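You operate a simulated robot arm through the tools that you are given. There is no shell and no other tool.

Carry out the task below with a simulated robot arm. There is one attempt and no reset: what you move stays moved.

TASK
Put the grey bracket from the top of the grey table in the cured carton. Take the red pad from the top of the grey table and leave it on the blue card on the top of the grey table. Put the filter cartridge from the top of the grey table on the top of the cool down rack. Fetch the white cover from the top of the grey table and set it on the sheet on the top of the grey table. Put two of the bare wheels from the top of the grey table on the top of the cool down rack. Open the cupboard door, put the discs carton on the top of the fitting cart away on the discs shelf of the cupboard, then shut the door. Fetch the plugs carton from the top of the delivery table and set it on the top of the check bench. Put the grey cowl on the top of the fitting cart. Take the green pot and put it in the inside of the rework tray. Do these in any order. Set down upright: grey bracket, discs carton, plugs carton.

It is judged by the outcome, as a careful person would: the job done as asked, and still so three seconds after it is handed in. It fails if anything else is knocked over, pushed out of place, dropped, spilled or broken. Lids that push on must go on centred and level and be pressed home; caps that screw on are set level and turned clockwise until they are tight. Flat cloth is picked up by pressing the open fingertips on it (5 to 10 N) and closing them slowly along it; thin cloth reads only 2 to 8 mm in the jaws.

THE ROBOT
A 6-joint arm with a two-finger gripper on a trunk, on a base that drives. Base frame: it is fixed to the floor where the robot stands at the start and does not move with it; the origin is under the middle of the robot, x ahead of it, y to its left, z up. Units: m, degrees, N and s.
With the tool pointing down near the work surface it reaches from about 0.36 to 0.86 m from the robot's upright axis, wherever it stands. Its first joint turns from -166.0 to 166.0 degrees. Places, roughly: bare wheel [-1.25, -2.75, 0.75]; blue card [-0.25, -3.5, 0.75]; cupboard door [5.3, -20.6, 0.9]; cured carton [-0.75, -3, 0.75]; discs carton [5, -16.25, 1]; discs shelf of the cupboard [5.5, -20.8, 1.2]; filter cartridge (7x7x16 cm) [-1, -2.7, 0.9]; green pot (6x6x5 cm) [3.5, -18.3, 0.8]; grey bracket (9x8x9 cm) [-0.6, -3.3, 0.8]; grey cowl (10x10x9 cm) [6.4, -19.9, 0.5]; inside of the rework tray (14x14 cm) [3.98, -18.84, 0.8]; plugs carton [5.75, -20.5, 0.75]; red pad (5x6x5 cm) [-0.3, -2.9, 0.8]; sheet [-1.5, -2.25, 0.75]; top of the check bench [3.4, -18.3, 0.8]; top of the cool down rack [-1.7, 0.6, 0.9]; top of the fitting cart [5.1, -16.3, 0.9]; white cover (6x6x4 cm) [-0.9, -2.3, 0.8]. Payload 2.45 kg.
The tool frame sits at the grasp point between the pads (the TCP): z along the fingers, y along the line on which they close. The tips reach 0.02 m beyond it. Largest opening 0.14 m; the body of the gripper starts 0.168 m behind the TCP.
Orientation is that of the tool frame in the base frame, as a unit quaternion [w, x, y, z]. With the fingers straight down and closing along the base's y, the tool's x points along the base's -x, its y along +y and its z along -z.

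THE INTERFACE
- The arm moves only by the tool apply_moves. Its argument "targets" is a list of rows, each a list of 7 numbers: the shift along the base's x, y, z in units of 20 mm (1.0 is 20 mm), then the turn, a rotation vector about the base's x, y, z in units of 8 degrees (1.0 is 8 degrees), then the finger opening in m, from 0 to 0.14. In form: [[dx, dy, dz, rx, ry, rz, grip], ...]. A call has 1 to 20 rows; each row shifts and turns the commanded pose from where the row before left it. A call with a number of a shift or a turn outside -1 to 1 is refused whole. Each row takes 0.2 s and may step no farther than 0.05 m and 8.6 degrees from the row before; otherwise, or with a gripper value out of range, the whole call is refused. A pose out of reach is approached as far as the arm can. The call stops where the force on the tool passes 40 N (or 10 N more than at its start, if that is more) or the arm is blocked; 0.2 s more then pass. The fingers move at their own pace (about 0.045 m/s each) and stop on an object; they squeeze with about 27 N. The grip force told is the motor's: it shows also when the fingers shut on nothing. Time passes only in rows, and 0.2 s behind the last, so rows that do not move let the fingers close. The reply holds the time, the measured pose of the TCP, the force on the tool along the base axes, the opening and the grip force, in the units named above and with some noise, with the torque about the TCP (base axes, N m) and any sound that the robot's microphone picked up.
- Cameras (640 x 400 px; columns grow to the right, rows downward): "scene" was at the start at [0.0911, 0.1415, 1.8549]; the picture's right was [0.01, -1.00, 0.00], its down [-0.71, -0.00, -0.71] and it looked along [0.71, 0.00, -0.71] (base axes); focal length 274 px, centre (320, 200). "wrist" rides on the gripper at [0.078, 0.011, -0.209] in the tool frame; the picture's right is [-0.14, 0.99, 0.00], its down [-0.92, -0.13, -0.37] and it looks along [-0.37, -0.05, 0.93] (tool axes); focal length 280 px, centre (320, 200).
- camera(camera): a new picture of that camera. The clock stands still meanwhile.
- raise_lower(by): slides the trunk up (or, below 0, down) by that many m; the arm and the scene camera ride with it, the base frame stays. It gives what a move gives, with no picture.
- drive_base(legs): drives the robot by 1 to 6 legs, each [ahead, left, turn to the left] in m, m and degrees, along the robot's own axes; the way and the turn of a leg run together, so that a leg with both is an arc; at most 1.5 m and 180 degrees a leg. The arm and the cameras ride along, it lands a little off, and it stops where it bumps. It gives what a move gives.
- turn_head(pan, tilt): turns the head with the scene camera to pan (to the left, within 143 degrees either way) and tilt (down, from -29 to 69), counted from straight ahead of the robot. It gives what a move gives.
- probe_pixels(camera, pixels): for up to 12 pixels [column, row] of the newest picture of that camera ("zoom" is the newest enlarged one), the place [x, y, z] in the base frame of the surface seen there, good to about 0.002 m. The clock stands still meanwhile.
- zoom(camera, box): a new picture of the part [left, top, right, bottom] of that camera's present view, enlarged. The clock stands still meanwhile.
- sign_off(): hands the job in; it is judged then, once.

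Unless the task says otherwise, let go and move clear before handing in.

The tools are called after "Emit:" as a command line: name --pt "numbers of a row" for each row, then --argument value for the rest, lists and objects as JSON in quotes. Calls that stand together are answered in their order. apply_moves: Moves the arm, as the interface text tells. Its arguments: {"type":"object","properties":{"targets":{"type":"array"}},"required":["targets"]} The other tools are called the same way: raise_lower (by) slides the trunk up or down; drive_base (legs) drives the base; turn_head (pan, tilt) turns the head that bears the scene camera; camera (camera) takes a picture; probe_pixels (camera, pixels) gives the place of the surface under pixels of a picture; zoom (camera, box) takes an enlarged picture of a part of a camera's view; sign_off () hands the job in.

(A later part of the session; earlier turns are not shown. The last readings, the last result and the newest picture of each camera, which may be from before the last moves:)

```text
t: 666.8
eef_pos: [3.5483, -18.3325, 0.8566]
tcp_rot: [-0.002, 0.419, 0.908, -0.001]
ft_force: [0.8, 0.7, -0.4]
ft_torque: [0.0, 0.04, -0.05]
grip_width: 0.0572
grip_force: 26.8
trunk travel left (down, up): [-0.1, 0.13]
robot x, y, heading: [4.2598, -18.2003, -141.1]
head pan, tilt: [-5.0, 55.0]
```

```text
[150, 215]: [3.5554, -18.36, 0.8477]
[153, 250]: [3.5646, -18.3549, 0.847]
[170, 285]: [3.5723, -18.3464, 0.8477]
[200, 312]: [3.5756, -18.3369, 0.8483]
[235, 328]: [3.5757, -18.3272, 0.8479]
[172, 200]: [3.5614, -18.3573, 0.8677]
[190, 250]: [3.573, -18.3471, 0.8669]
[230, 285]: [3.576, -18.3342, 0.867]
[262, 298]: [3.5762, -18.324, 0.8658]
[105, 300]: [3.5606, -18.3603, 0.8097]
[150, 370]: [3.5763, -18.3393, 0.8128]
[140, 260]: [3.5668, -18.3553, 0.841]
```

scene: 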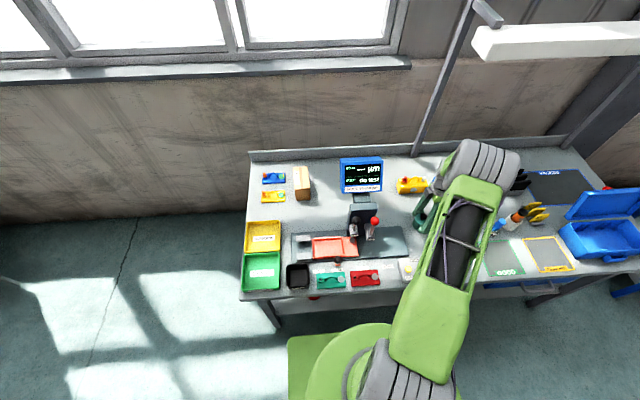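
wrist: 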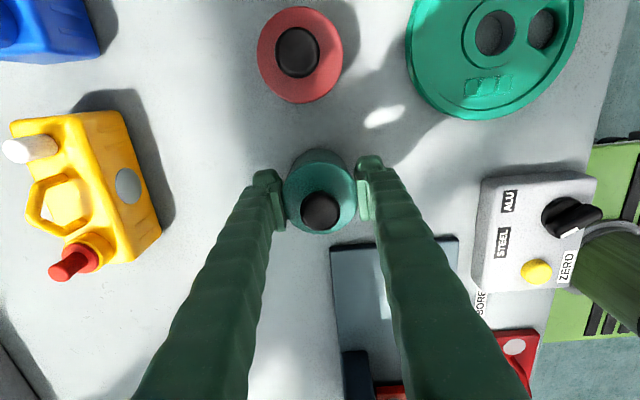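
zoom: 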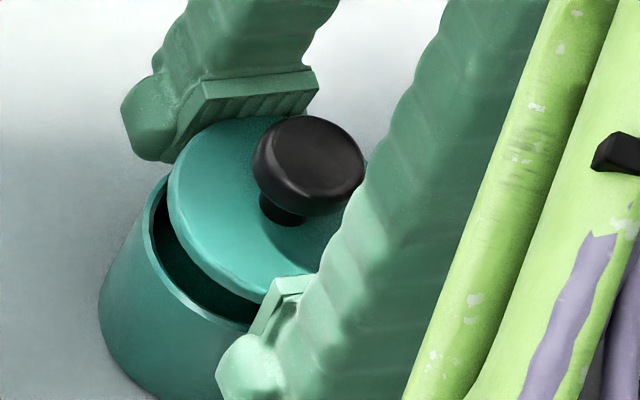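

The lid (centre (3.5487,-18.3323), level) and pot rim agree within a millimetre now. Lowering from here.

Emit:
apply_moves --pt "0 0 -0.25 0 0 0 0.03" --pt "0 0 -0.15 0 0 0 0.03" --pt "0 0 -0.1 0 0 0 0.03"

```text
t: 667.6
eef_pos: [3.548, -18.3333, 0.8478]
tcp_rot: [-0.003, 0.418, 0.908, -0.002]
ft_force: [3.6, 0.0, 15.6]
ft_torque: [-0.33, 0.34, 0.04]
grip_width: 0.0572
grip_force: 27.1
trunk travel left (down, up): [-0.1, 0.13]
robot x, y, heading: [4.2625, -18.2045, -141.1]
head pan, tilt: [-5.0, 55.0]
```

The torque sign flipped, so the centre lies between this and the earlier try. With light contact I slide back 0.4 mm at a time toward −n.

Emit:
apply_moves --pt "0 0 0.05 0 0 0 0.03" --pt "-0.016 -0.013 0 0 0 0 0.03"

```text
t: 668.2
eef_pos: [3.5479, -18.3329, 0.8478]
tcp_rot: [-0.003, 0.419, 0.908, -0.001]
ft_force: [2.4, 0.8, 12.1]
ft_torque: [-0.2, 0.26, 0.0]
grip_width: 0.0571
grip_force: 27.1
trunk travel left (down, up): [-0.1, 0.13]
robot x, y, heading: [4.2558, -18.2015, -141.2]
head pan, tilt: [-5.0, 55.0]
```

Emit:
apply_moves --pt "-0.02 -0.016 0 0 0 0 0.03" --pt "0 0 -0.03 0 0 0 0.03"

```text
t: 668.8
eef_pos: [3.548, -18.3337, 0.8478]
tcp_rot: [-0.002, 0.419, 0.908, -0.002]
ft_force: [3.9, 1.2, 13.6]
ft_torque: [-0.24, 0.27, 0.0]
grip_width: 0.0569
grip_force: 26.9
trunk travel left (down, up): [-0.1, 0.13]
robot x, y, heading: [4.2616, -18.201, -140.9]
head pan, tilt: [-5.0, 55.0]
```

Torque barely changed. Let me look at the lid/pot edges closely in both cameras at this contact state.

Emit:
zoom --camera "scene" --box '[416, 210, 436, 230]'

Emit:
zoom --camera "wrist" --box '[280, 140, 365, 190]'

```text
16.00 times, centred on (426, 220) of scene
```

zoom: 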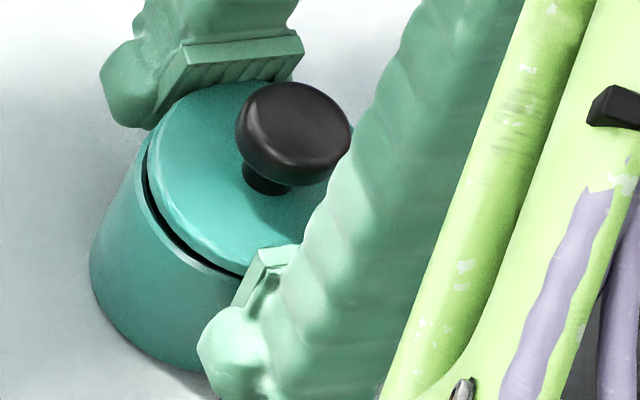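

```text
7.53 times, centred on (322, 165) of wrist
```

zoom: 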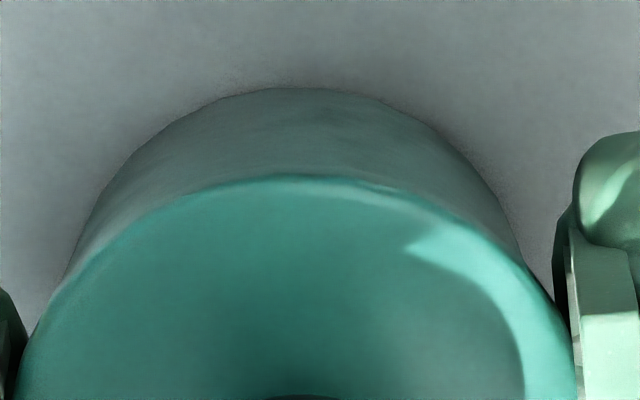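

I probe the dark gap to learn whether the lid has an inner plug.

Emit:
zoom --camera "scene" --box '[416, 210, 436, 230]'

Emit:
probe_pixels --camera "zoom" --pixels '[[146, 180], [152, 200], [163, 219], [180, 240], [200, 256], [220, 267], [160, 195], [175, 225], [195, 245], [140, 190], [158, 232], [200, 265]]'

```text
16.00 times, centred on (426, 220) of scene
```

zoom: 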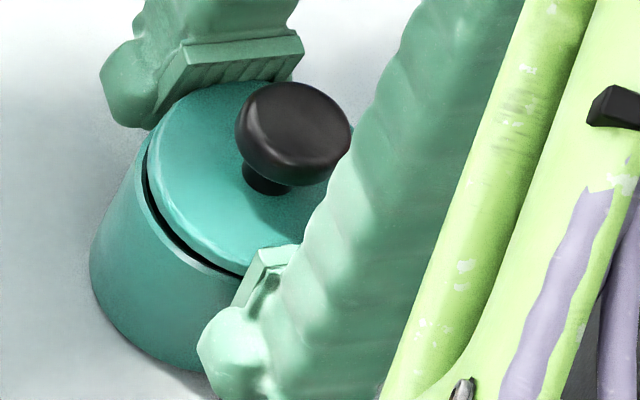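

```text
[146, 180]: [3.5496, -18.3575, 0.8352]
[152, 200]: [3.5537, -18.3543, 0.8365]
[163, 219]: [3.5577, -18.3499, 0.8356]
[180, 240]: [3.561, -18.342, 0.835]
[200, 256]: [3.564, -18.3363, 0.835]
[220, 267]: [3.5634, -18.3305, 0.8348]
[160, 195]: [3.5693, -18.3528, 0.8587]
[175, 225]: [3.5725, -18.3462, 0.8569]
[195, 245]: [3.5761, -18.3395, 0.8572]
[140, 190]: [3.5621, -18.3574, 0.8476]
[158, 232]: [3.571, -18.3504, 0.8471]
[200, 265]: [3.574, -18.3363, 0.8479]
```

The pot is filled to z≈0.835 and the lid's plug bottom meets the rim at 0.848, so sub-mm centring is needed. I raise 3 mm, shift 0.8 mm toward −n, and lower again.

Emit:
apply_moves --pt "0 0 0.15 0 0 0 0.03" --pt "-0.031 -0.025 0 0 0 0 0.03" --pt "0 0 -0.1 0 0 0 0.03" --pt "0 0 -0.07 0 0 0 0.03"

```text
t: 669.8
eef_pos: [3.5464, -18.3339, 0.8473]
tcp_rot: [-0.002, 0.419, 0.908, -0.001]
ft_force: [0.5, -1.8, 6.3]
ft_torque: [0.06, -0.22, -0.05]
grip_width: 0.0572
grip_force: 27.0
trunk travel left (down, up): [-0.1, 0.13]
robot x, y, heading: [4.2593, -18.1998, -140.7]
head pan, tilt: [-5.0, 55.0]
```

Torque flipped again; the centre is ~0.4 mm back. Raising 2 mm, shifting by half, and lowering again.

Emit:
apply_moves --pt "0 0 0.1 0 0 0 0.03" --pt "0.025 0.0 0 0 0 0 0.03" --pt "0 0 -0.1 0 0 0 0.03" --pt "0 0 -0.06 0 0 0 0.03"

```text
t: 670.8
eef_pos: [3.5461, -18.3336, 0.8469]
tcp_rot: [-0.003, 0.419, 0.908, -0.001]
ft_force: [2.4, 0.2, 11.6]
ft_torque: [-0.21, 0.23, 0.0]
grip_width: 0.0573
grip_force: 26.5
trunk travel left (down, up): [-0.1, 0.13]
robot x, y, heading: [4.2584, -18.2028, -141.3]
head pan, tilt: [-5.0, 55.0]
```

Within ±0.4 mm it touches either side: it is a tight press fit, now nearly centred. Shifting 0.2 mm and pressing down harder.

Emit:
apply_moves --pt "-0.008 -0.006 0 0 0 0 0.03" --pt "0 0 -0.08 0 0 0 0.03" --pt "0 0 -0.08 0 0 0 0.03" --pt "0 0 -0.08 0 0 0 0.03"

```text
t: 671.8
eef_pos: [3.5473, -18.3339, 0.8447]
tcp_rot: [-0.004, 0.419, 0.908, -0.004]
ft_force: [3.4, -2.9, 37.7]
ft_torque: [-0.79, 0.8, 0.12]
grip_width: 0.0572
grip_force: 27.0
trunk travel left (down, up): [-0.1, 0.13]
robot x, y, heading: [4.2604, -18.2079, -140.8]
head pan, tilt: [-5.0, 55.0]
```

The load stays on one side while gripped. Better: release the lid and press centrally on its knob with closed fingertips so it can self-centre. Opening and rising first.

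Emit:
apply_moves --pt "0 0 0.1 0 0 0 0.03" --pt "0 0 0 0 0 0 0.06" --pt "0 0 0 0 0 0 0.08" --pt "0 0 0 0 0 0 0.09" --pt "0 0 1 0 0 0 0.09" --pt "0 0 1 0 0 0 0.09" --pt "0 0 1 0 0 0 0.09" --pt "0 0 1 0 0 0 0.09" --pt "0 0 1 0 0 0 0.09"

Emit:
zoom --camera "wrist" --box '[260, 110, 380, 210]'

Emit:
zoom --camera "scene" --box '[414, 204, 440, 232]'

```text
t: 673.8
eef_pos: [3.5471, -18.3342, 0.9411]
tcp_rot: [-0.001, 0.419, 0.908, 0.0]
ft_force: [0.7, -0.3, 0.2]
ft_torque: [0.03, -0.02, -0.01]
grip_width: 0.0902
grip_force: 0.1
trunk travel left (down, up): [-0.1, 0.13]
robot x, y, heading: [4.2598, -18.2008, -140.8]
head pan, tilt: [-5.0, 55.0]
heard: snap
```

```text
4.00 times, centred on (320, 160) of wrist
```

zoom: 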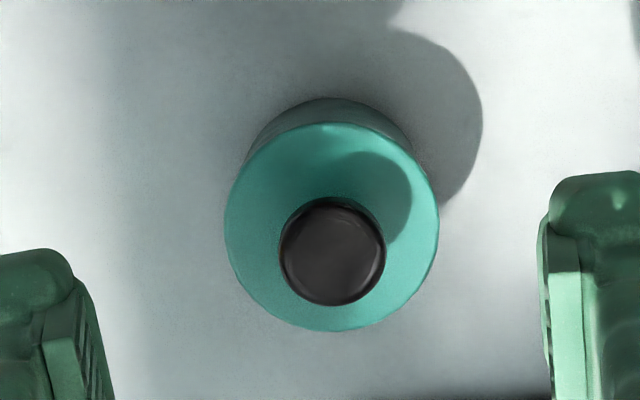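

```text
14.29 times, centred on (427, 218) of scene
```

zoom: 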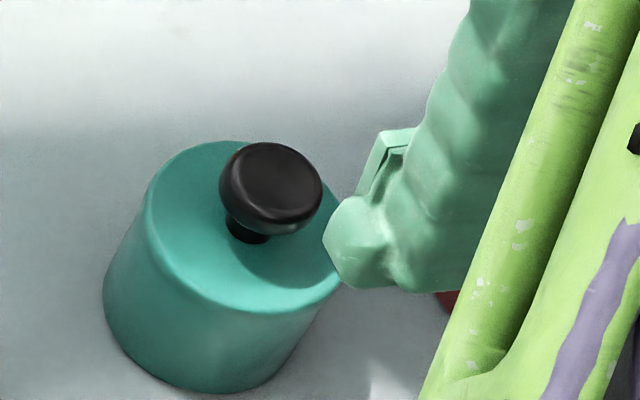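

A "snap" was heard on release and the lid now sits flush on the pot. Checking its level.

Emit:
probe_pixels --camera "wrist" --pixels '[[298, 166], [346, 166], [322, 143], [322, 191], [305, 150], [340, 150], [303, 182], [342, 184]]'

Emit:
zoom --camera "scene" --box '[418, 206, 436, 226]'

```text
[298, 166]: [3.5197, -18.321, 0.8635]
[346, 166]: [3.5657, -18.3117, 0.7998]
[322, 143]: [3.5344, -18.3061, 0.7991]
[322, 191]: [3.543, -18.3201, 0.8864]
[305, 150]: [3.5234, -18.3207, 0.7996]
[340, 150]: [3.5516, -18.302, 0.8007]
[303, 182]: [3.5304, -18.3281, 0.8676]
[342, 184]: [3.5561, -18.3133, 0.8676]
```

```text
16.00 times, centred on (427, 216) of scene
```

zoom: 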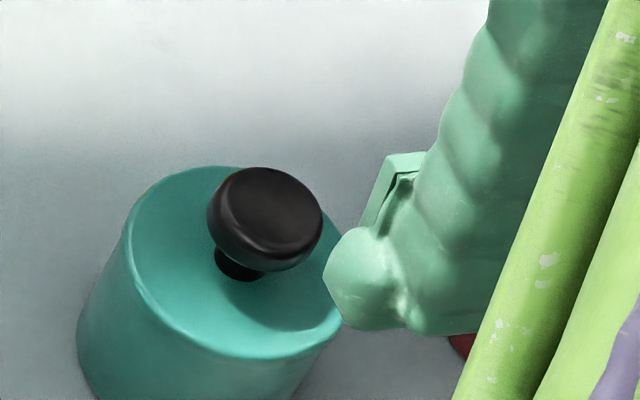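

Those probes referred to an older wrist picture. Taking a fresh one and probing the lid top.

Emit:
camera --camera "wrist"

Emit:
zoom --camera "wrist" --box '[260, 110, 380, 210]'

Emit:
probe_pixels --camera "zoom" --pixels '[[240, 230], [425, 230], [330, 140], [330, 322], [265, 165], [395, 165], [265, 300], [400, 300], [332, 250], [330, 110]]'

```text
taken
```

wrist: 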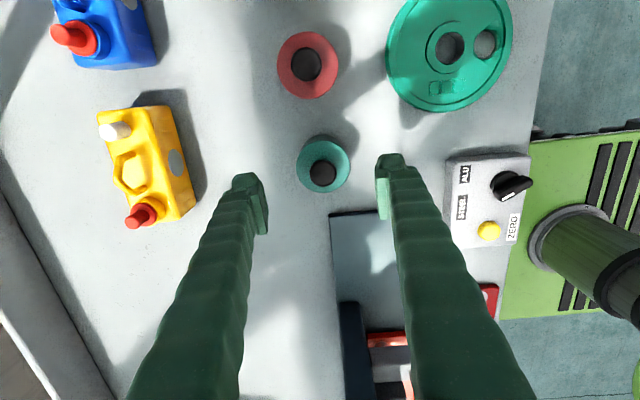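

```text
4.00 times, centred on (320, 160) of wrist
```

zoom: 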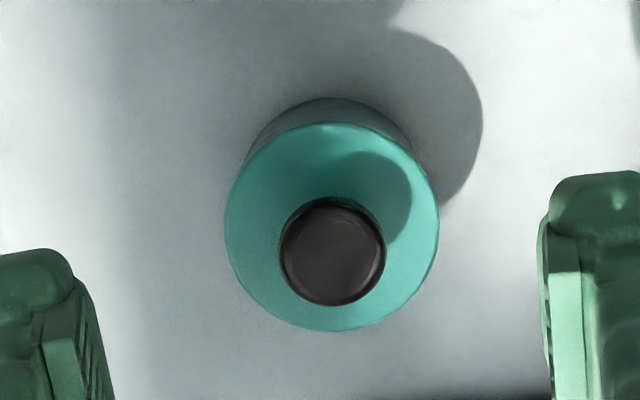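

```text
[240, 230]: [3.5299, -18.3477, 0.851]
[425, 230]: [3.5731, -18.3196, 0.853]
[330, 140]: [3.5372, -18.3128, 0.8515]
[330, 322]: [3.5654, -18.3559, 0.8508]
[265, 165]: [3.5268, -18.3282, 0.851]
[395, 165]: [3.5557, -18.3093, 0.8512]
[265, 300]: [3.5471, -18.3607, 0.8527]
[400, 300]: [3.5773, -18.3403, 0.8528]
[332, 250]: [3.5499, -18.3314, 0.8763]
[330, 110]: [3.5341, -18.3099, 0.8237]
```

The lid is level at 0.852 — same as originally — and seated. Now I re-grip the pot low on its body (tips just above the bench), centred on (3.5515,-18.334).

Emit:
apply_moves --pt "0.22 0.0 -1 0 0 0 0.09" --pt "0 0 -1 0 0 0 0.09" --pt "0 0 -1 0 0 0 0.09" --pt "0 0 -1 0 0 0 0.09" --pt "0 0 -1 0 0 0 0.09" --pt "0 0 -0.9 0 0 0 0.09"

Emit:
apply_moves --pt "0 0 0 0 0 0 0.075" --pt "0 0 0 0 0 0 0.065" --pt "0 0 0 0 0 0 0.058" --pt "0 0 0 0 0 0 0.052" --pt "0 0 0 0 0 0 0.05" --pt "0 0 0 0 0 0 0.05"

Emit:
zoom --camera "wrist" --box '[250, 110, 390, 230]'

```text
t: 675.2
eef_pos: [3.5496, -18.3323, 0.8242]
tcp_rot: [-0.002, 0.419, 0.908, -0.001]
ft_force: [-0.6, 0.5, -0.3]
ft_torque: [-0.01, -0.01, 0.01]
grip_width: 0.0899
grip_force: 0.1
trunk travel left (down, up): [-0.1, 0.13]
robot x, y, heading: [4.2593, -18.2026, -140.9]
head pan, tilt: [-5.0, 55.0]
```

```text
t: 676.6
eef_pos: [3.5498, -18.3336, 0.8245]
tcp_rot: [-0.002, 0.419, 0.908, -0.001]
ft_force: [1.2, 0.1, 0.3]
ft_torque: [0.01, -0.02, 0.02]
grip_width: 0.0602
grip_force: 26.9
trunk travel left (down, up): [-0.1, 0.13]
robot x, y, heading: [4.258, -18.2005, -141.1]
head pan, tilt: [-5.0, 55.0]
heard: snap
```

```text
3.33 times, centred on (320, 170) of wrist
```

zoom: 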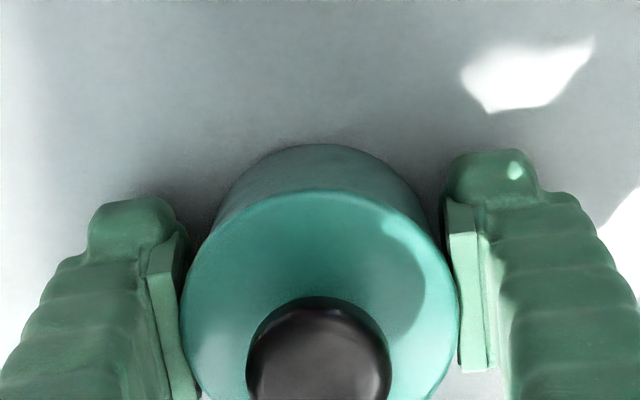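

Grip on the body reads 60.2 mm, and another "snap" – the lid latch may have popped with the squeeze. I lift slowly and check the lid stays on.

Emit:
apply_moves --pt "0 0 0.2 0 0 0 0.05" --pt "0 0 0.3 0 0 0 0.05" --pt "0 0 0.5 0 0 0 0.05"

Emit:
zoom --camera "wrist" --box '[250, 110, 390, 230]'

Emit:
zoom --camera "scene" --box '[410, 195, 445, 230]'

```text
t: 677.4
eef_pos: [3.5512, -18.3344, 0.8442]
tcp_rot: [-0.002, 0.418, 0.908, -0.001]
ft_force: [0.2, -1.1, -1.1]
ft_torque: [-0.04, -0.01, 0.01]
grip_width: 0.0605
grip_force: 27.3
trunk travel left (down, up): [-0.1, 0.13]
robot x, y, heading: [4.2597, -18.2011, -141.1]
head pan, tilt: [-5.0, 55.0]
```

```text
3.33 times, centred on (320, 170) of wrist
```

zoom: 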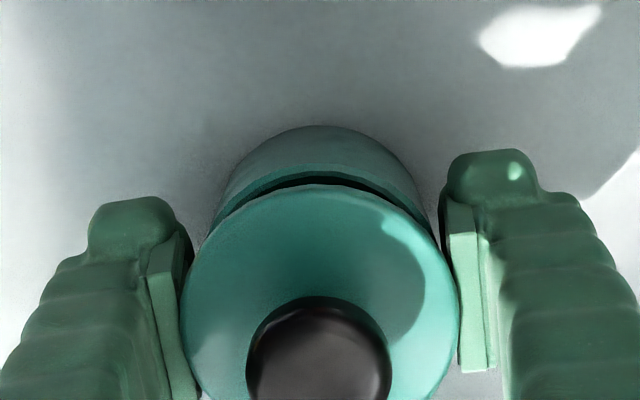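

```text
11.43 times, centred on (428, 212) of scene
```

zoom: 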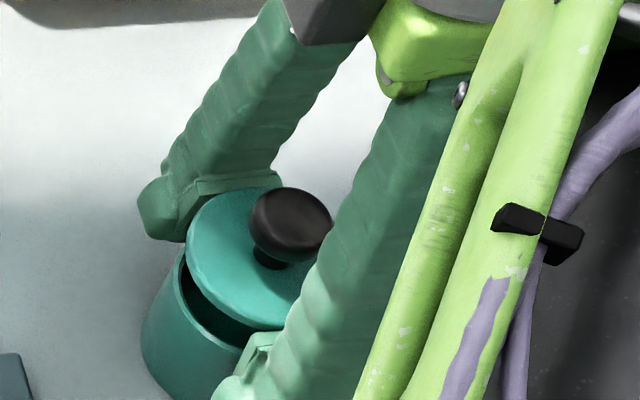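

Again only the lid came up: it overhangs the pot body, so finger grips always take the lid first. I lower it straight back (20 mm), press lightly and release, then I'll try lifting by the knob.

Emit:
apply_moves --pt "0 0 -0.5 0 0 0 0.05" --pt "0 0 -0.3 0 0 0 0.05" --pt "0 0 -0.1 0 0 0 0.05"

```text
t: 678.2
eef_pos: [3.5497, -18.3338, 0.8263]
tcp_rot: [-0.001, 0.419, 0.908, -0.001]
ft_force: [0.0, 0.6, -0.3]
ft_torque: [0.02, 0.01, 0.0]
grip_width: 0.0602
grip_force: 26.8
trunk travel left (down, up): [-0.1, 0.13]
robot x, y, heading: [4.2607, -18.199, -141.3]
head pan, tilt: [-5.0, 55.0]
```

It slid down freely without contact. Pressing the last 2–4 mm home.

Emit:
apply_moves --pt "0 0 -0.08 0 0 0 0.05" --pt "0 0 -0.05 0 0 0 0.05" --pt "0 0 -0.05 0 0 0 0.05"

```text
t: 679.0
eef_pos: [3.5504, -18.3333, 0.8245]
tcp_rot: [-0.003, 0.419, 0.908, -0.002]
ft_force: [2.2, -1.2, 20.6]
ft_torque: [0.09, -0.22, 0.08]
grip_width: 0.0607
grip_force: 27.0
trunk travel left (down, up): [-0.1, 0.13]
robot x, y, heading: [4.2584, -18.2026, -140.9]
head pan, tilt: [-5.0, 55.0]
heard: snap
```

Snap at ~20 N: the lid is pressed home while I still hold it. I now lift very slowly to see whether the whole pot comes along.

Emit:
apply_moves --pt "0 0 0.12 0 0 0 0.05" --pt "0 0 0.1 0 0 0 0.05" --pt "0 0 0.1 0 0 0 0.05"

Emit:
zoom --camera "scene" --box '[410, 195, 445, 230]'

Emit:
zoom --camera "wrist" --box '[250, 110, 390, 230]'

```text
t: 679.8
eef_pos: [3.5516, -18.3334, 0.8273]
tcp_rot: [0.0, 0.418, 0.908, -0.001]
ft_force: [-1.0, 0.8, -0.2]
ft_torque: [-0.03, 0.0, 0.02]
grip_width: 0.0604
grip_force: 27.4
trunk travel left (down, up): [-0.1, 0.13]
robot x, y, heading: [4.2588, -18.2035, -141.0]
head pan, tilt: [-5.0, 55.0]
heard: snap
```

```text
11.43 times, centred on (428, 212) of scene
```

zoom: 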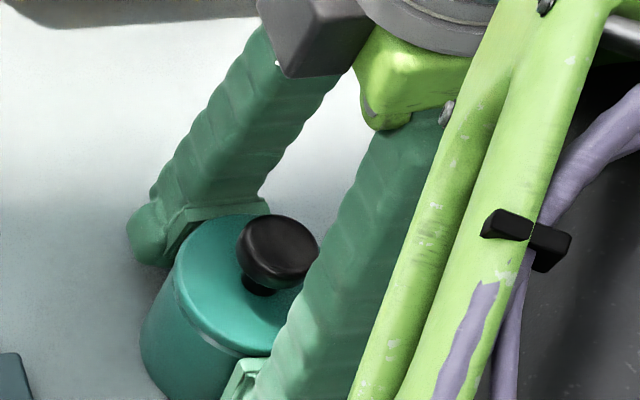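

```text
3.33 times, centred on (320, 170) of wrist
```

zoom: 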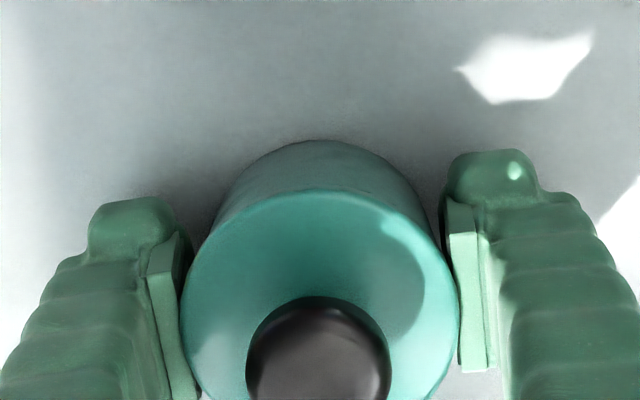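

A snap on a 3 mm lift: the lid's latch can't carry the pot. Plan: press the lid home again, drag the pot (by the lid) 4 cm back away from the red pot, then grip the body from the front with a 45°-tilted tool that passes under the lid's edge.

Emit:
apply_moves --pt "0 0 -0.12 0 0 0 0.05" --pt "0 0 -0.1 0 0 0 0.05" --pt "0 0 -0.08 0 0 0 0.05"

```text
t: 680.6
eef_pos: [3.5509, -18.3324, 0.8231]
tcp_rot: [-0.002, 0.419, 0.908, -0.001]
ft_force: [3.7, -0.8, 9.9]
ft_torque: [-0.01, 0.08, 0.01]
grip_width: 0.0605
grip_force: 27.4
trunk travel left (down, up): [-0.1, 0.13]
robot x, y, heading: [4.2574, -18.2072, -141.2]
head pan, tilt: [-5.0, 55.0]
```

Emit:
apply_moves --pt "0 0 -0.05 0 0 0 0.05" --pt "0 0 -0.05 0 0 0 0.05"

```text
t: 681.2
eef_pos: [3.5514, -18.3331, 0.8255]
tcp_rot: [-0.004, 0.418, 0.908, -0.002]
ft_force: [4.7, 2.8, 28.2]
ft_torque: [-0.03, -0.17, 0.03]
grip_width: 0.0603
grip_force: 26.8
trunk travel left (down, up): [-0.1, 0.13]
robot x, y, heading: [4.2599, -18.2031, -141.1]
head pan, tilt: [-5.0, 55.0]
```

28 N without a snap sound this time. Looking whether the lid is flush.

Emit:
zoom --camera "scene" --box '[416, 206, 438, 230]'

Emit:
zoom --camera "wrist" --box '[280, 140, 365, 190]'

```text
16.00 times, centred on (427, 218) of scene
```

zoom: 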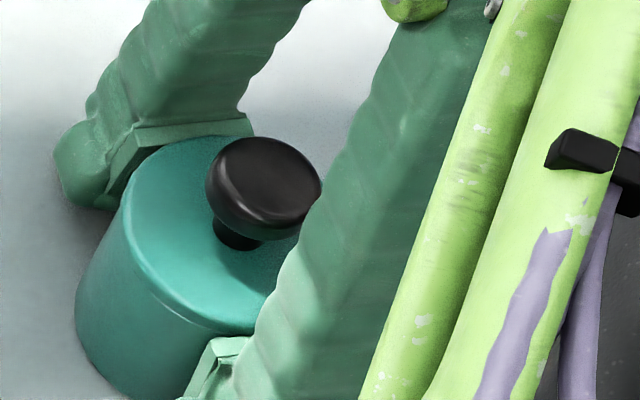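

```text
7.53 times, centred on (322, 165) of wrist
```

zoom: 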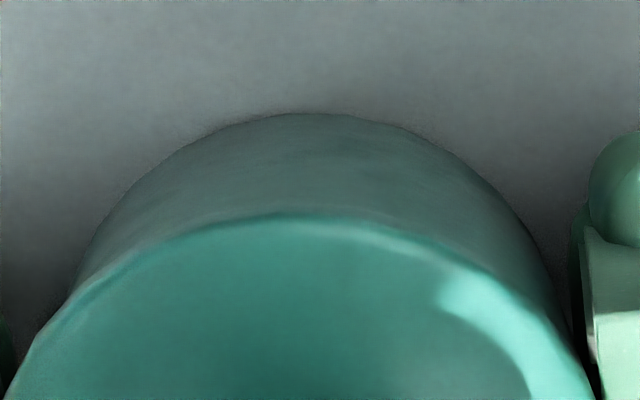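

The lid is flush. Easing the pressure slightly, then dragging the pot 4 cm back (−n).

Emit:
apply_moves --pt "0 0 0.06 0 0 0 0.05" --pt "-0.3925 -0.31 0 0 0 0 0.05" --pt "-0.3925 -0.31 0 0 0 0 0.05" --pt "-0.3925 -0.31 0 0 0 0 0.05" --pt "-0.3925 -0.31 0 0 0 0 0.05"

Emit:
camera --camera "wrist"

Emit:
zoom --camera "scene" --box '[405, 190, 445, 230]'

```text
t: 682.4
eef_pos: [3.5203, -18.3583, 0.8234]
tcp_rot: [-0.002, 0.419, 0.908, -0.001]
ft_force: [6.5, 5.2, 26.2]
ft_torque: [0.02, 0.0, 0.06]
grip_width: 0.0604
grip_force: 27.0
trunk travel left (down, up): [-0.1, 0.13]
robot x, y, heading: [4.2586, -18.2041, -141.0]
head pan, tilt: [-5.0, 55.0]
```

```text
taken
```

wrist: 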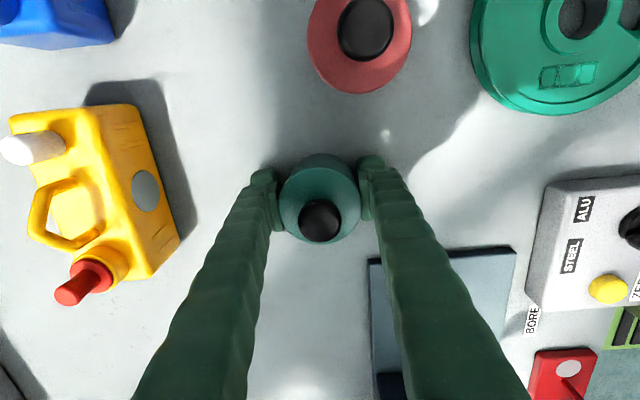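

```text
10.00 times, centred on (425, 210) of scene
```

zoom: 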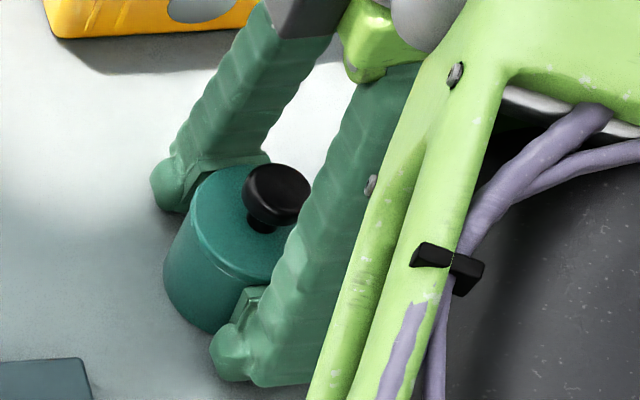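

The pot moved along with its lid flush. Releasing and rising.

Emit:
apply_moves --pt "0 0 0.1 0 0 0 0.065" --pt "0 0 0 0 0 0 0.08" --pt "0 0 0 0 0 0 0.095" --pt "0 0 0 0 0 0 0.095" --pt "0 0 1 0 0 0 0.095" --pt "0 0 1 0 0 0 0.095" --pt "0 0 1 0 0 0 0.095" --pt "0 0 1 0 0 0 0.095" --pt "0 0 1 0 0 0 0.095" --pt "0 0 1 0 0 0 0.095" --pt "0 0 1 0 0 0 0.095"

Emit:
camera --camera "wrist"

Emit:
zoom --camera "wrist" --box '[260, 100, 380, 200]'

Emit:
probe_pixels --camera "zoom" --pixels '[[250, 200], [390, 200], [320, 135], [320, 290], [270, 160], [370, 160], [270, 265], [375, 265], [320, 110]]'

```text
t: 684.8
eef_pos: [3.521, -18.3585, 0.964]
tcp_rot: [-0.001, 0.419, 0.908, -0.001]
ft_force: [0.6, 0.2, -0.4]
ft_torque: [0.02, 0.02, 0.01]
grip_width: 0.0952
grip_force: 0.1
trunk travel left (down, up): [-0.1, 0.13]
robot x, y, heading: [4.2586, -18.2022, -141.1]
head pan, tilt: [-5.0, 55.0]
heard: snap
```

```text
taken
```

wrist: 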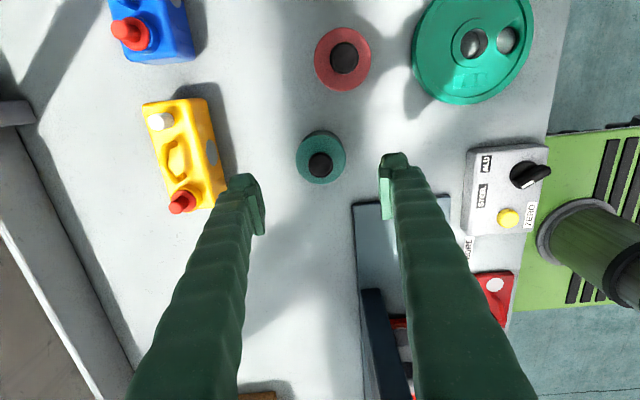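

```text
4.00 times, centred on (320, 150) of wrist
```

zoom: 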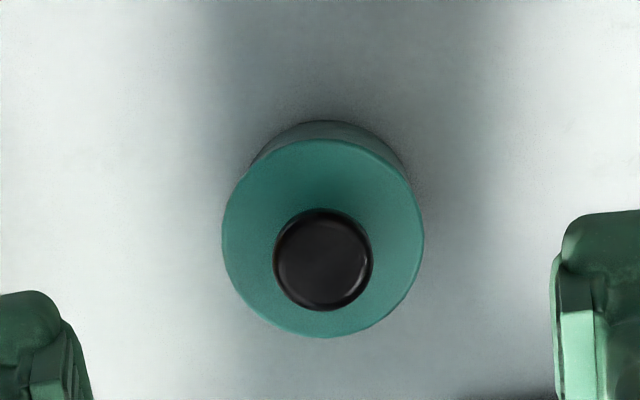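

```text
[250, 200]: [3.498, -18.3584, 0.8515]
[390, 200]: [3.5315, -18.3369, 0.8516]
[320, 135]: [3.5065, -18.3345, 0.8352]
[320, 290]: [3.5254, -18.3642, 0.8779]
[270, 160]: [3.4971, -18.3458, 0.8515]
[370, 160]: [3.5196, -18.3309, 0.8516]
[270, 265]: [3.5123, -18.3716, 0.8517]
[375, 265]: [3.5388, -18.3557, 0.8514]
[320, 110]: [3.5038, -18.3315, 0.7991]
```

Lid is level at 0.8515 and latched ("snap" on release). The green pot is now at (3.5213,-18.3575) with ample space. I raise the arm, turn it back 90°, and drive 0.3 m right to be in line for a tilted grasp.

Emit:
apply_moves --pt "0 0 1 0 0 0 0.09" --pt "0 0 1 0 0 0 0.09" --pt "0 0 1 0 0 -0.8 0.09" --pt "0 0 1 0 0 -0.8 0.09" --pt "0 0 1 0 0 -0.8 0.09" --pt "0 0 1 0 0 -0.8 0.09" --pt "0.8 0.6 0 0 0 -0.8 0.09" --pt "0.8 0.6 0 0 0 -0.8 0.09" --pt "0.8 0.6 0 0 0 -0.8 0.09" --pt "0.8 0.6 0 0 0 -0.8 0.09" --pt "0.8 0.6 0 0 0 -0.8 0.09" --pt "0.8 0.6 0 0 0 -0.8 0.09" --pt "0.8 0.6 0 0 0 -0.8 0.09" --pt "0.8 0.6 0 0 0 -0.8 0.09" --pt "0 0 0 0 0 -0.8 0.09" --pt "0 0 0 0 0 -0.85 0.09"

Emit:
drive_base --legs '[[0, -0.3, 0]]'

Emit:
camera --camera "wrist"

Emit:
camera --camera "scene"

```text
t: 688.2
eef_pos: [3.6476, -18.263, 1.0837]
tcp_rot: [-0.002, 0.939, 0.345, 0.0]
ft_force: [0.3, 0.2, 0.0]
ft_torque: [-0.01, -0.05, 0.0]
grip_width: 0.0902
grip_force: 0.2
trunk travel left (down, up): [-0.1, 0.13]
robot x, y, heading: [4.2597, -18.2033, -141.1]
head pan, tilt: [-5.0, 55.0]
```

```text
t: 691.5
eef_pos: [3.4569, -18.0256, 1.0838]
tcp_rot: [-0.002, 0.938, 0.346, 0.0]
ft_force: [0.7, -0.4, 0.1]
ft_torque: [-0.01, -0.03, 0.01]
grip_width: 0.09
grip_force: 0.1
trunk travel left (down, up): [-0.1, 0.13]
robot x, y, heading: [4.0678, -17.9621, -141.0]
head pan, tilt: [-5.0, 55.0]
```

```text
taken
```

wrist: 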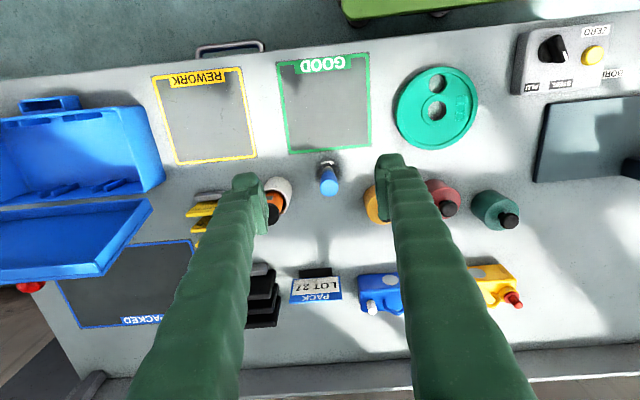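

```text
taken
```

scene: 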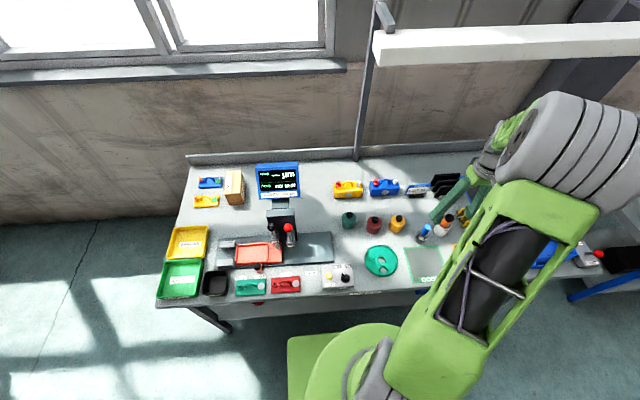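

The pot is now straight ahead (0.67 m). I move the TCP over toward it at safe height while tilting the tool 45° forward.

Emit:
apply_moves --pt "0.511 -0.963 0 -0.249 0.315 0 0.09" --pt "0.511 -0.963 0 -0.249 0.315 0 0.09" --pt "0.511 -0.963 0 -0.249 0.315 0 0.09" --pt "0.511 -0.963 0 -0.249 0.315 0 0.09" --pt "0.511 -0.963 0 -0.249 0.315 0 0.09" --pt "0.511 -0.963 0 -0.249 0.315 0 0.09" --pt "0.511 -0.963 0 -0.249 0.315 0 0.09" --pt "0.511 -0.963 0 -0.249 0.315 0 0.09" --pt "0.511 -0.963 0 -0.249 0.315 0 0.09" --pt "0.511 -0.963 0 -0.249 0.315 0 0.09" --pt "0.511 -0.963 0 -0.249 0.315 0 0.09" --pt "0.511 -0.963 0 -0.249 0.315 0 0.09" --pt "0.511 -0.963 0 -0.249 0.315 0 0.09" --pt "0.511 -0.963 0 -0.249 0.315 0 0.09"

Emit:
camera --camera "wrist"

Emit:
camera --camera "scene"

```text
t: 694.5
eef_pos: [3.5809, -18.2983, 1.0994]
tcp_rot: [0.121, 0.877, 0.314, -0.343]
ft_force: [-0.7, -0.3, -0.4]
ft_torque: [-0.02, -0.01, 0.02]
grip_width: 0.0901
grip_force: 0.1
out of reach, approached as far as the arm can: row 13, 14
trunk travel left (down, up): [-0.1, 0.13]
robot x, y, heading: [4.0692, -17.9665, -140.8]
head pan, tilt: [-5.0, 55.0]
```

```text
taken
```

wrist: 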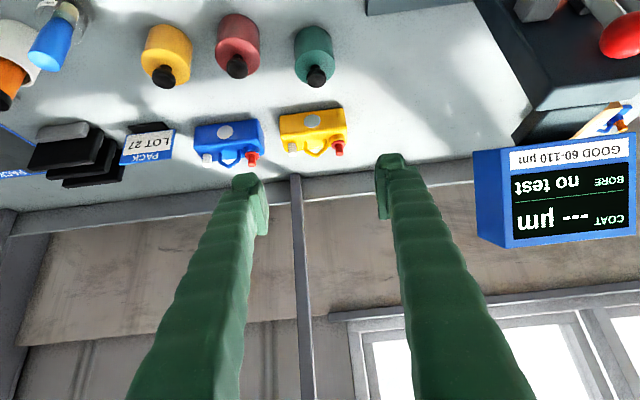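

```text
taken
```

scene: 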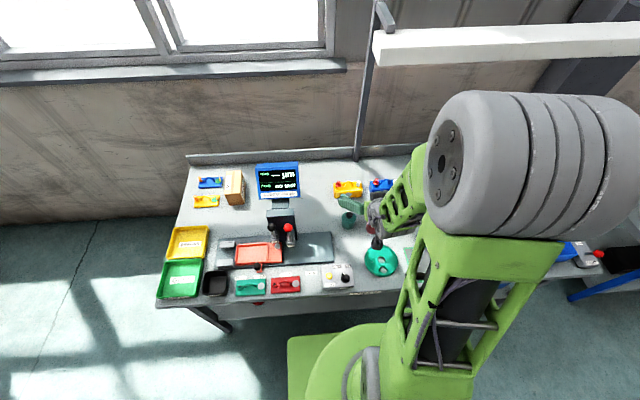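

Tilt is ~43° so far. Lowering to the pre-grasp point in front of the pot while adding ~7° more tilt.

Emit:
apply_moves --pt "0.12 0.034 -0.965 0 0 0 0.08" --pt "0.12 0.034 -0.965 0 0 0 0.08" --pt "0.12 0.034 -0.965 0 0 0 0.08" --pt "0.12 0.034 -0.965 -0.08 0.102 0 0.08" --pt "0.12 0.034 -0.965 -0.08 0.102 0 0.08" --pt "0.12 0.034 -0.965 -0.08 0.102 0 0.08" --pt "0.12 0.034 -0.965 -0.08 0.102 0 0.08" --pt "0.12 0.034 -0.965 -0.08 0.102 0 0.08" --pt "0.12 0.034 -0.965 -0.08 0.102 0 0.08" --pt "0.12 0.034 -0.965 -0.08 0.102 0 0.08"

Emit:
camera --camera "wrist"

Emit:
camera --camera "scene"

```text
t: 696.7
eef_pos: [3.5652, -18.3244, 1.0695]
tcp_rot: [0.166, 0.858, 0.297, -0.384]
ft_force: [-0.4, -0.9, 0.2]
ft_torque: [0.01, 0.0, -0.01]
grip_width: 0.0798
grip_force: 0.1
out of reach, approached as far as the arm can: row 1, 2, 3, 4, 5, 6, 7, 8, 9, 10
trunk travel left (down, up): [-0.1, 0.13]
robot x, y, heading: [4.0677, -17.9649, -140.7]
head pan, tilt: [-5.0, 55.0]
```

```text
taken
```

wrist: 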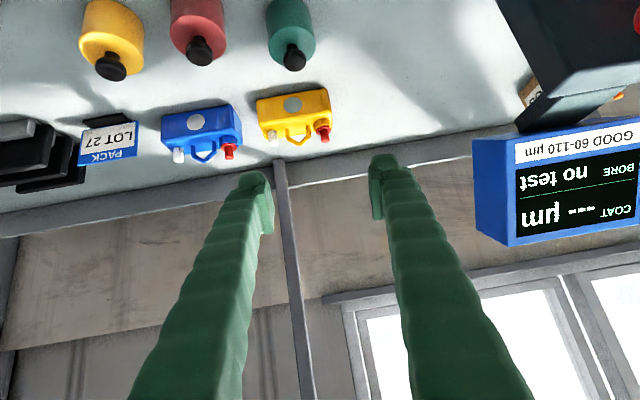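

```text
taken
```

scene: 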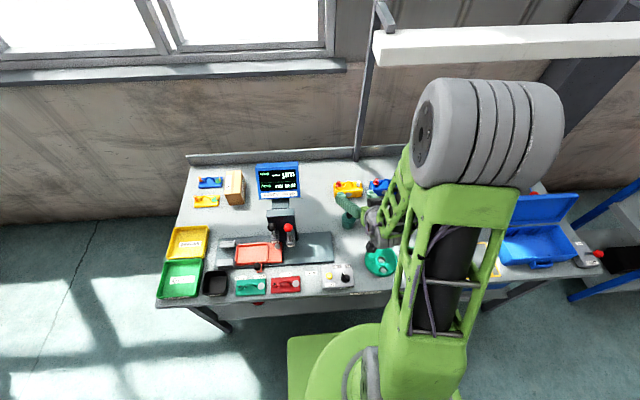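

Low, near, tilted poses exceed the wrist's range; being farther and with the trunk lower should help. Backing the base 0.2 m and lowering the trunk 0.1 m.

Emit:
drive_base --legs '[[-0.2, 0, 0]]'

Emit:
raise_lower --by -0.1

Emit:
camera --camera "wrist"

```text
t: 698.3
eef_pos: [3.7194, -18.201, 1.0702]
tcp_rot: [0.167, 0.857, 0.299, -0.384]
ft_force: [0.6, -0.8, 0.7]
ft_torque: [0.01, 0.01, -0.01]
grip_width: 0.0798
grip_force: 0.1
trunk travel left (down, up): [-0.1, 0.13]
robot x, y, heading: [4.2226, -17.8425, -141.0]
head pan, tilt: [-5.0, 55.0]
```

```text
t: 699.6
eef_pos: [3.7195, -18.2019, 0.9706]
tcp_rot: [0.168, 0.857, 0.299, -0.384]
ft_force: [0.4, -0.1, -0.6]
ft_torque: [0.04, 0.01, 0.0]
grip_width: 0.0798
grip_force: 0.1
trunk travel left (down, up): [0.0, 0.23]
robot x, y, heading: [4.2223, -17.8413, -140.9]
head pan, tilt: [-5.0, 55.0]
```

```text
taken
```

wrist: 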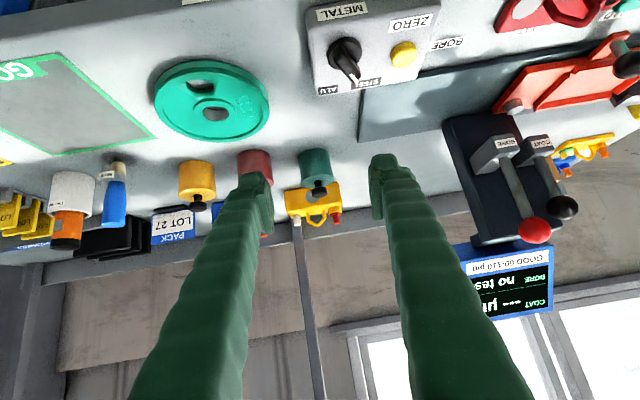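

The pot sits straight ahead between the fingers (316,175). Moving to the pre-grasp point.

Emit:
apply_moves --pt "-0.858 -0.594 -0.464 0 0 0 0.08" --pt "-0.858 -0.594 -0.464 0 0 0 0.08" --pt "-0.858 -0.594 -0.464 0 0 0 0.08" --pt "-0.858 -0.594 -0.464 0 0 0 0.08" --pt "-0.858 -0.594 -0.464 0 0 0 0.08" --pt "-0.858 -0.594 -0.464 0 0 0 0.08" --pt "-0.858 -0.594 -0.464 0 0 0 0.08"

Emit:
camera --camera "wrist"

Emit:
turn_head --pan -5 --tilt 45

Emit:
camera --camera "scene"

```text
t: 701.2
eef_pos: [3.5995, -18.2848, 0.904]
tcp_rot: [0.167, 0.858, 0.299, -0.383]
ft_force: [-0.4, -1.3, -0.1]
ft_torque: [-0.02, 0.0, 0.0]
grip_width: 0.08
grip_force: 0.0
trunk travel left (down, up): [0.0, 0.23]
robot x, y, heading: [4.2216, -17.8387, -141.1]
head pan, tilt: [-5.0, 55.0]
```

```text
taken
```

wrist: 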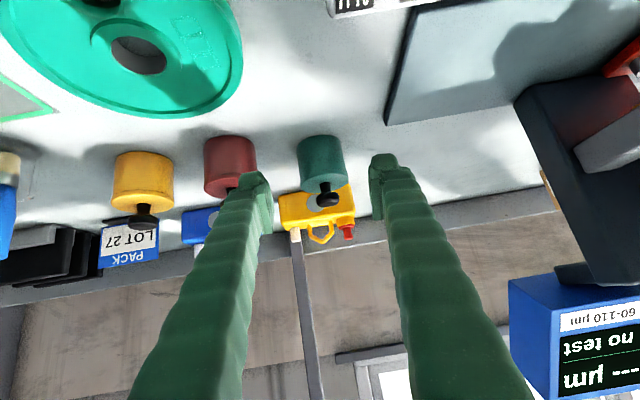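

```text
t: 701.9
eef_pos: [3.5994, -18.2842, 0.9053]
tcp_rot: [0.167, 0.858, 0.299, -0.384]
ft_force: [-0.3, -0.1, -0.2]
ft_torque: [-0.02, 0.04, 0.01]
grip_width: 0.08
grip_force: 0.1
trunk travel left (down, up): [0.0, 0.23]
robot x, y, heading: [4.2232, -17.847, -141.1]
head pan, tilt: [-5.0, 45.0]
```

```text
taken
```

scene: 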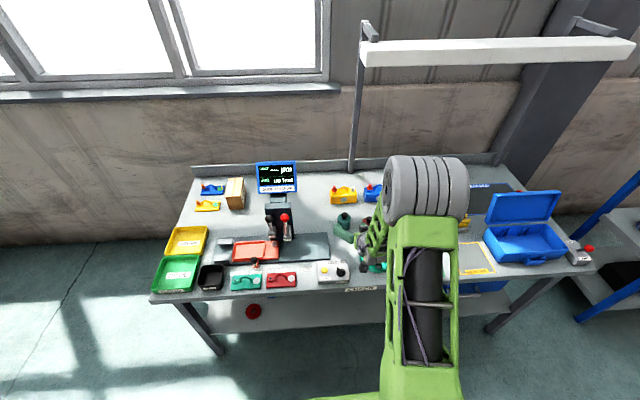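

Pre-grasp reached cleanly. Zooming to check the pot's lateral centring and the lid edge.

Emit:
zoom --camera "wrist" --box '[220, 110, 420, 240]'

Emit:
probe_pixels --camera "zoom" --pixels '[[255, 170], [395, 170], [325, 110], [325, 150], [325, 200], [262, 210], [395, 205], [340, 272], [100, 160], [112, 200], [325, 230]]'

```text
3.08 times, centred on (320, 175) of wrist
```

zoom: 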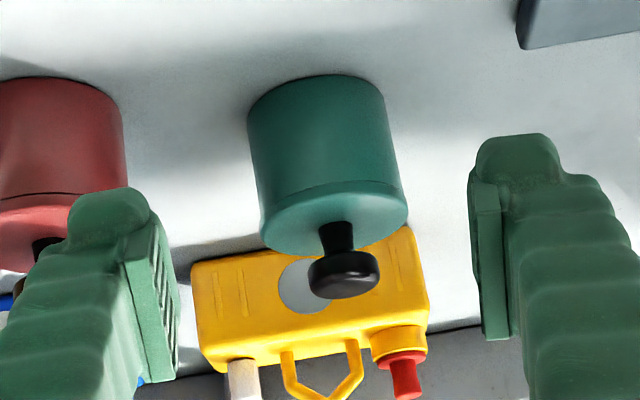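

```text
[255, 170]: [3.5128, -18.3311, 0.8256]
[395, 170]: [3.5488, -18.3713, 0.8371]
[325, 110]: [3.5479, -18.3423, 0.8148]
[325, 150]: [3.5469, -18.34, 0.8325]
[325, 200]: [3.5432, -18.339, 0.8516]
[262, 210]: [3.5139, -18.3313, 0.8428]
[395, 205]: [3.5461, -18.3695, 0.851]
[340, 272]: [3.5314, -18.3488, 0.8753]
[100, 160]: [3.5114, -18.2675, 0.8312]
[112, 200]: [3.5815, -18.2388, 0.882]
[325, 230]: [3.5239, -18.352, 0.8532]
```

Alignment is within 2 mm, with 1.7 cm finger clearance to the red pot. Advancing along the tool axis to the pot.

Emit:
apply_moves --pt "-0.562 -0.528 -0.636 0 0 0 0.08" --pt "-0.562 -0.528 -0.636 0 0 0 0.08" --pt "-0.562 -0.528 -0.636 0 0 0 0.08" --pt "-0.562 -0.528 -0.636 0 0 0 0.08"

Emit:
camera --camera "wrist"

Emit:
zoom --camera "scene" --box '[300, 190, 420, 290]'

```text
t: 702.9
eef_pos: [3.5532, -18.3252, 0.8526]
tcp_rot: [0.168, 0.857, 0.299, -0.383]
ft_force: [-1.4, 1.0, -0.9]
ft_torque: [-0.01, 0.01, -0.01]
grip_width: 0.0798
grip_force: 0.0
trunk travel left (down, up): [0.0, 0.23]
robot x, y, heading: [4.2207, -17.8446, -141.0]
head pan, tilt: [-5.0, 45.0]
```

```text
taken
```

wrist: 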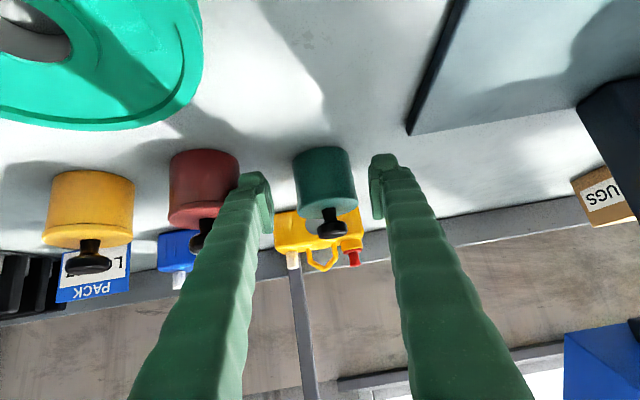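

```text
4.00 times, centred on (360, 240) of scene
```

zoom: 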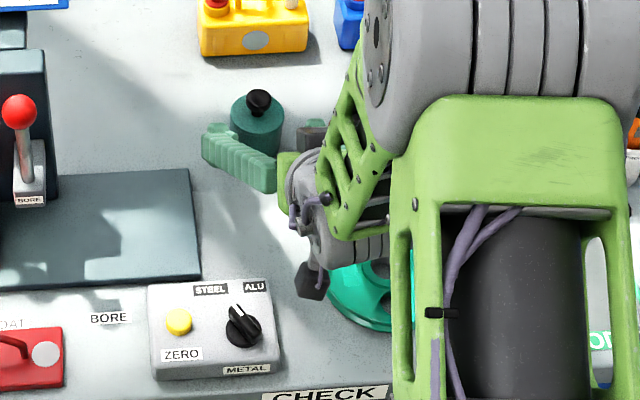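

The fingers straddle the pot body; the wrist clears the control box. Last 2 steps and closing gently.

Emit:
apply_moves --pt "-0.562 -0.528 -0.58 0 0 0 0.08" --pt "-0.5 -0.47 -0.5 0 0 0 0.08"

Emit:
zoom --camera "wrist" --box '[220, 110, 420, 260]'

```text
t: 703.5
eef_pos: [3.5317, -18.3442, 0.8325]
tcp_rot: [0.169, 0.857, 0.299, -0.384]
ft_force: [-1.0, 0.0, -0.9]
ft_torque: [0.0, -0.01, -0.02]
grip_width: 0.0798
grip_force: 0.0
trunk travel left (down, up): [0.0, 0.23]
robot x, y, heading: [4.2201, -17.8426, -140.9]
head pan, tilt: [-5.0, 45.0]
```

```text
2.67 times, centred on (320, 185) of wrist
```

zoom: 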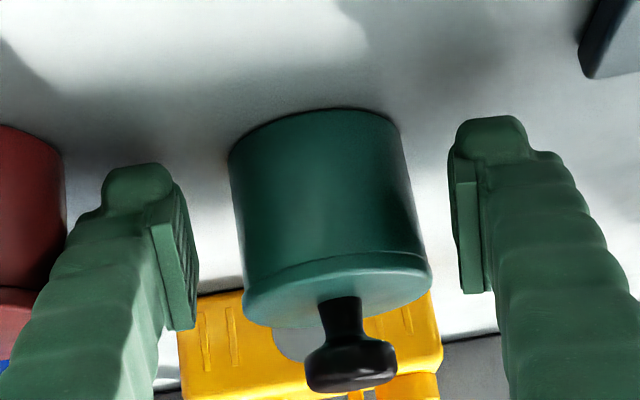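

Lowering 3 mm more so the pads stay just under the lid's edge, then closing slowly.

Emit:
apply_moves --pt "0 0 -0.14 0 0 0 0.08" --pt "0 0 0 0 0 0 0.07" --pt "0 0 0 0 0 0 0.062" --pt "0 0 0 0 0 0 0.056" --pt "0 0 0 0 0 0 0.05" --pt "0 0 0 0 0 0 0.045" --pt "0 0 0 0 0 0 0.045"

Emit:
zoom --camera "wrist" --box '[220, 110, 420, 260]'

```text
t: 705.1
eef_pos: [3.5322, -18.3463, 0.8296]
tcp_rot: [0.168, 0.858, 0.299, -0.383]
ft_force: [2.4, -2.2, 0.9]
ft_torque: [-0.02, 0.05, 0.07]
grip_width: 0.0568
grip_force: 26.8
trunk travel left (down, up): [0.0, 0.23]
robot x, y, heading: [4.222, -17.841, -141.0]
head pan, tilt: [-5.0, 45.0]
```

```text
2.67 times, centred on (320, 185) of wrist
```

zoom: 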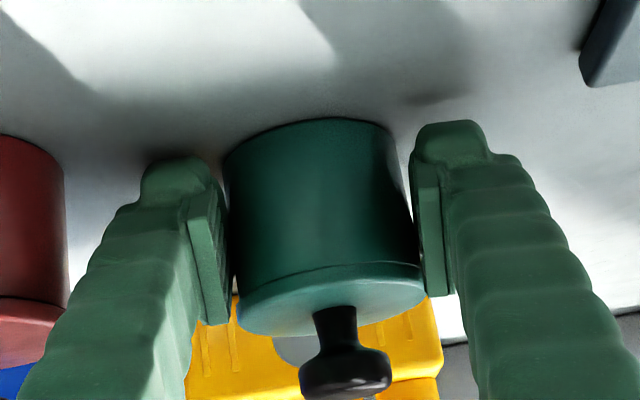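

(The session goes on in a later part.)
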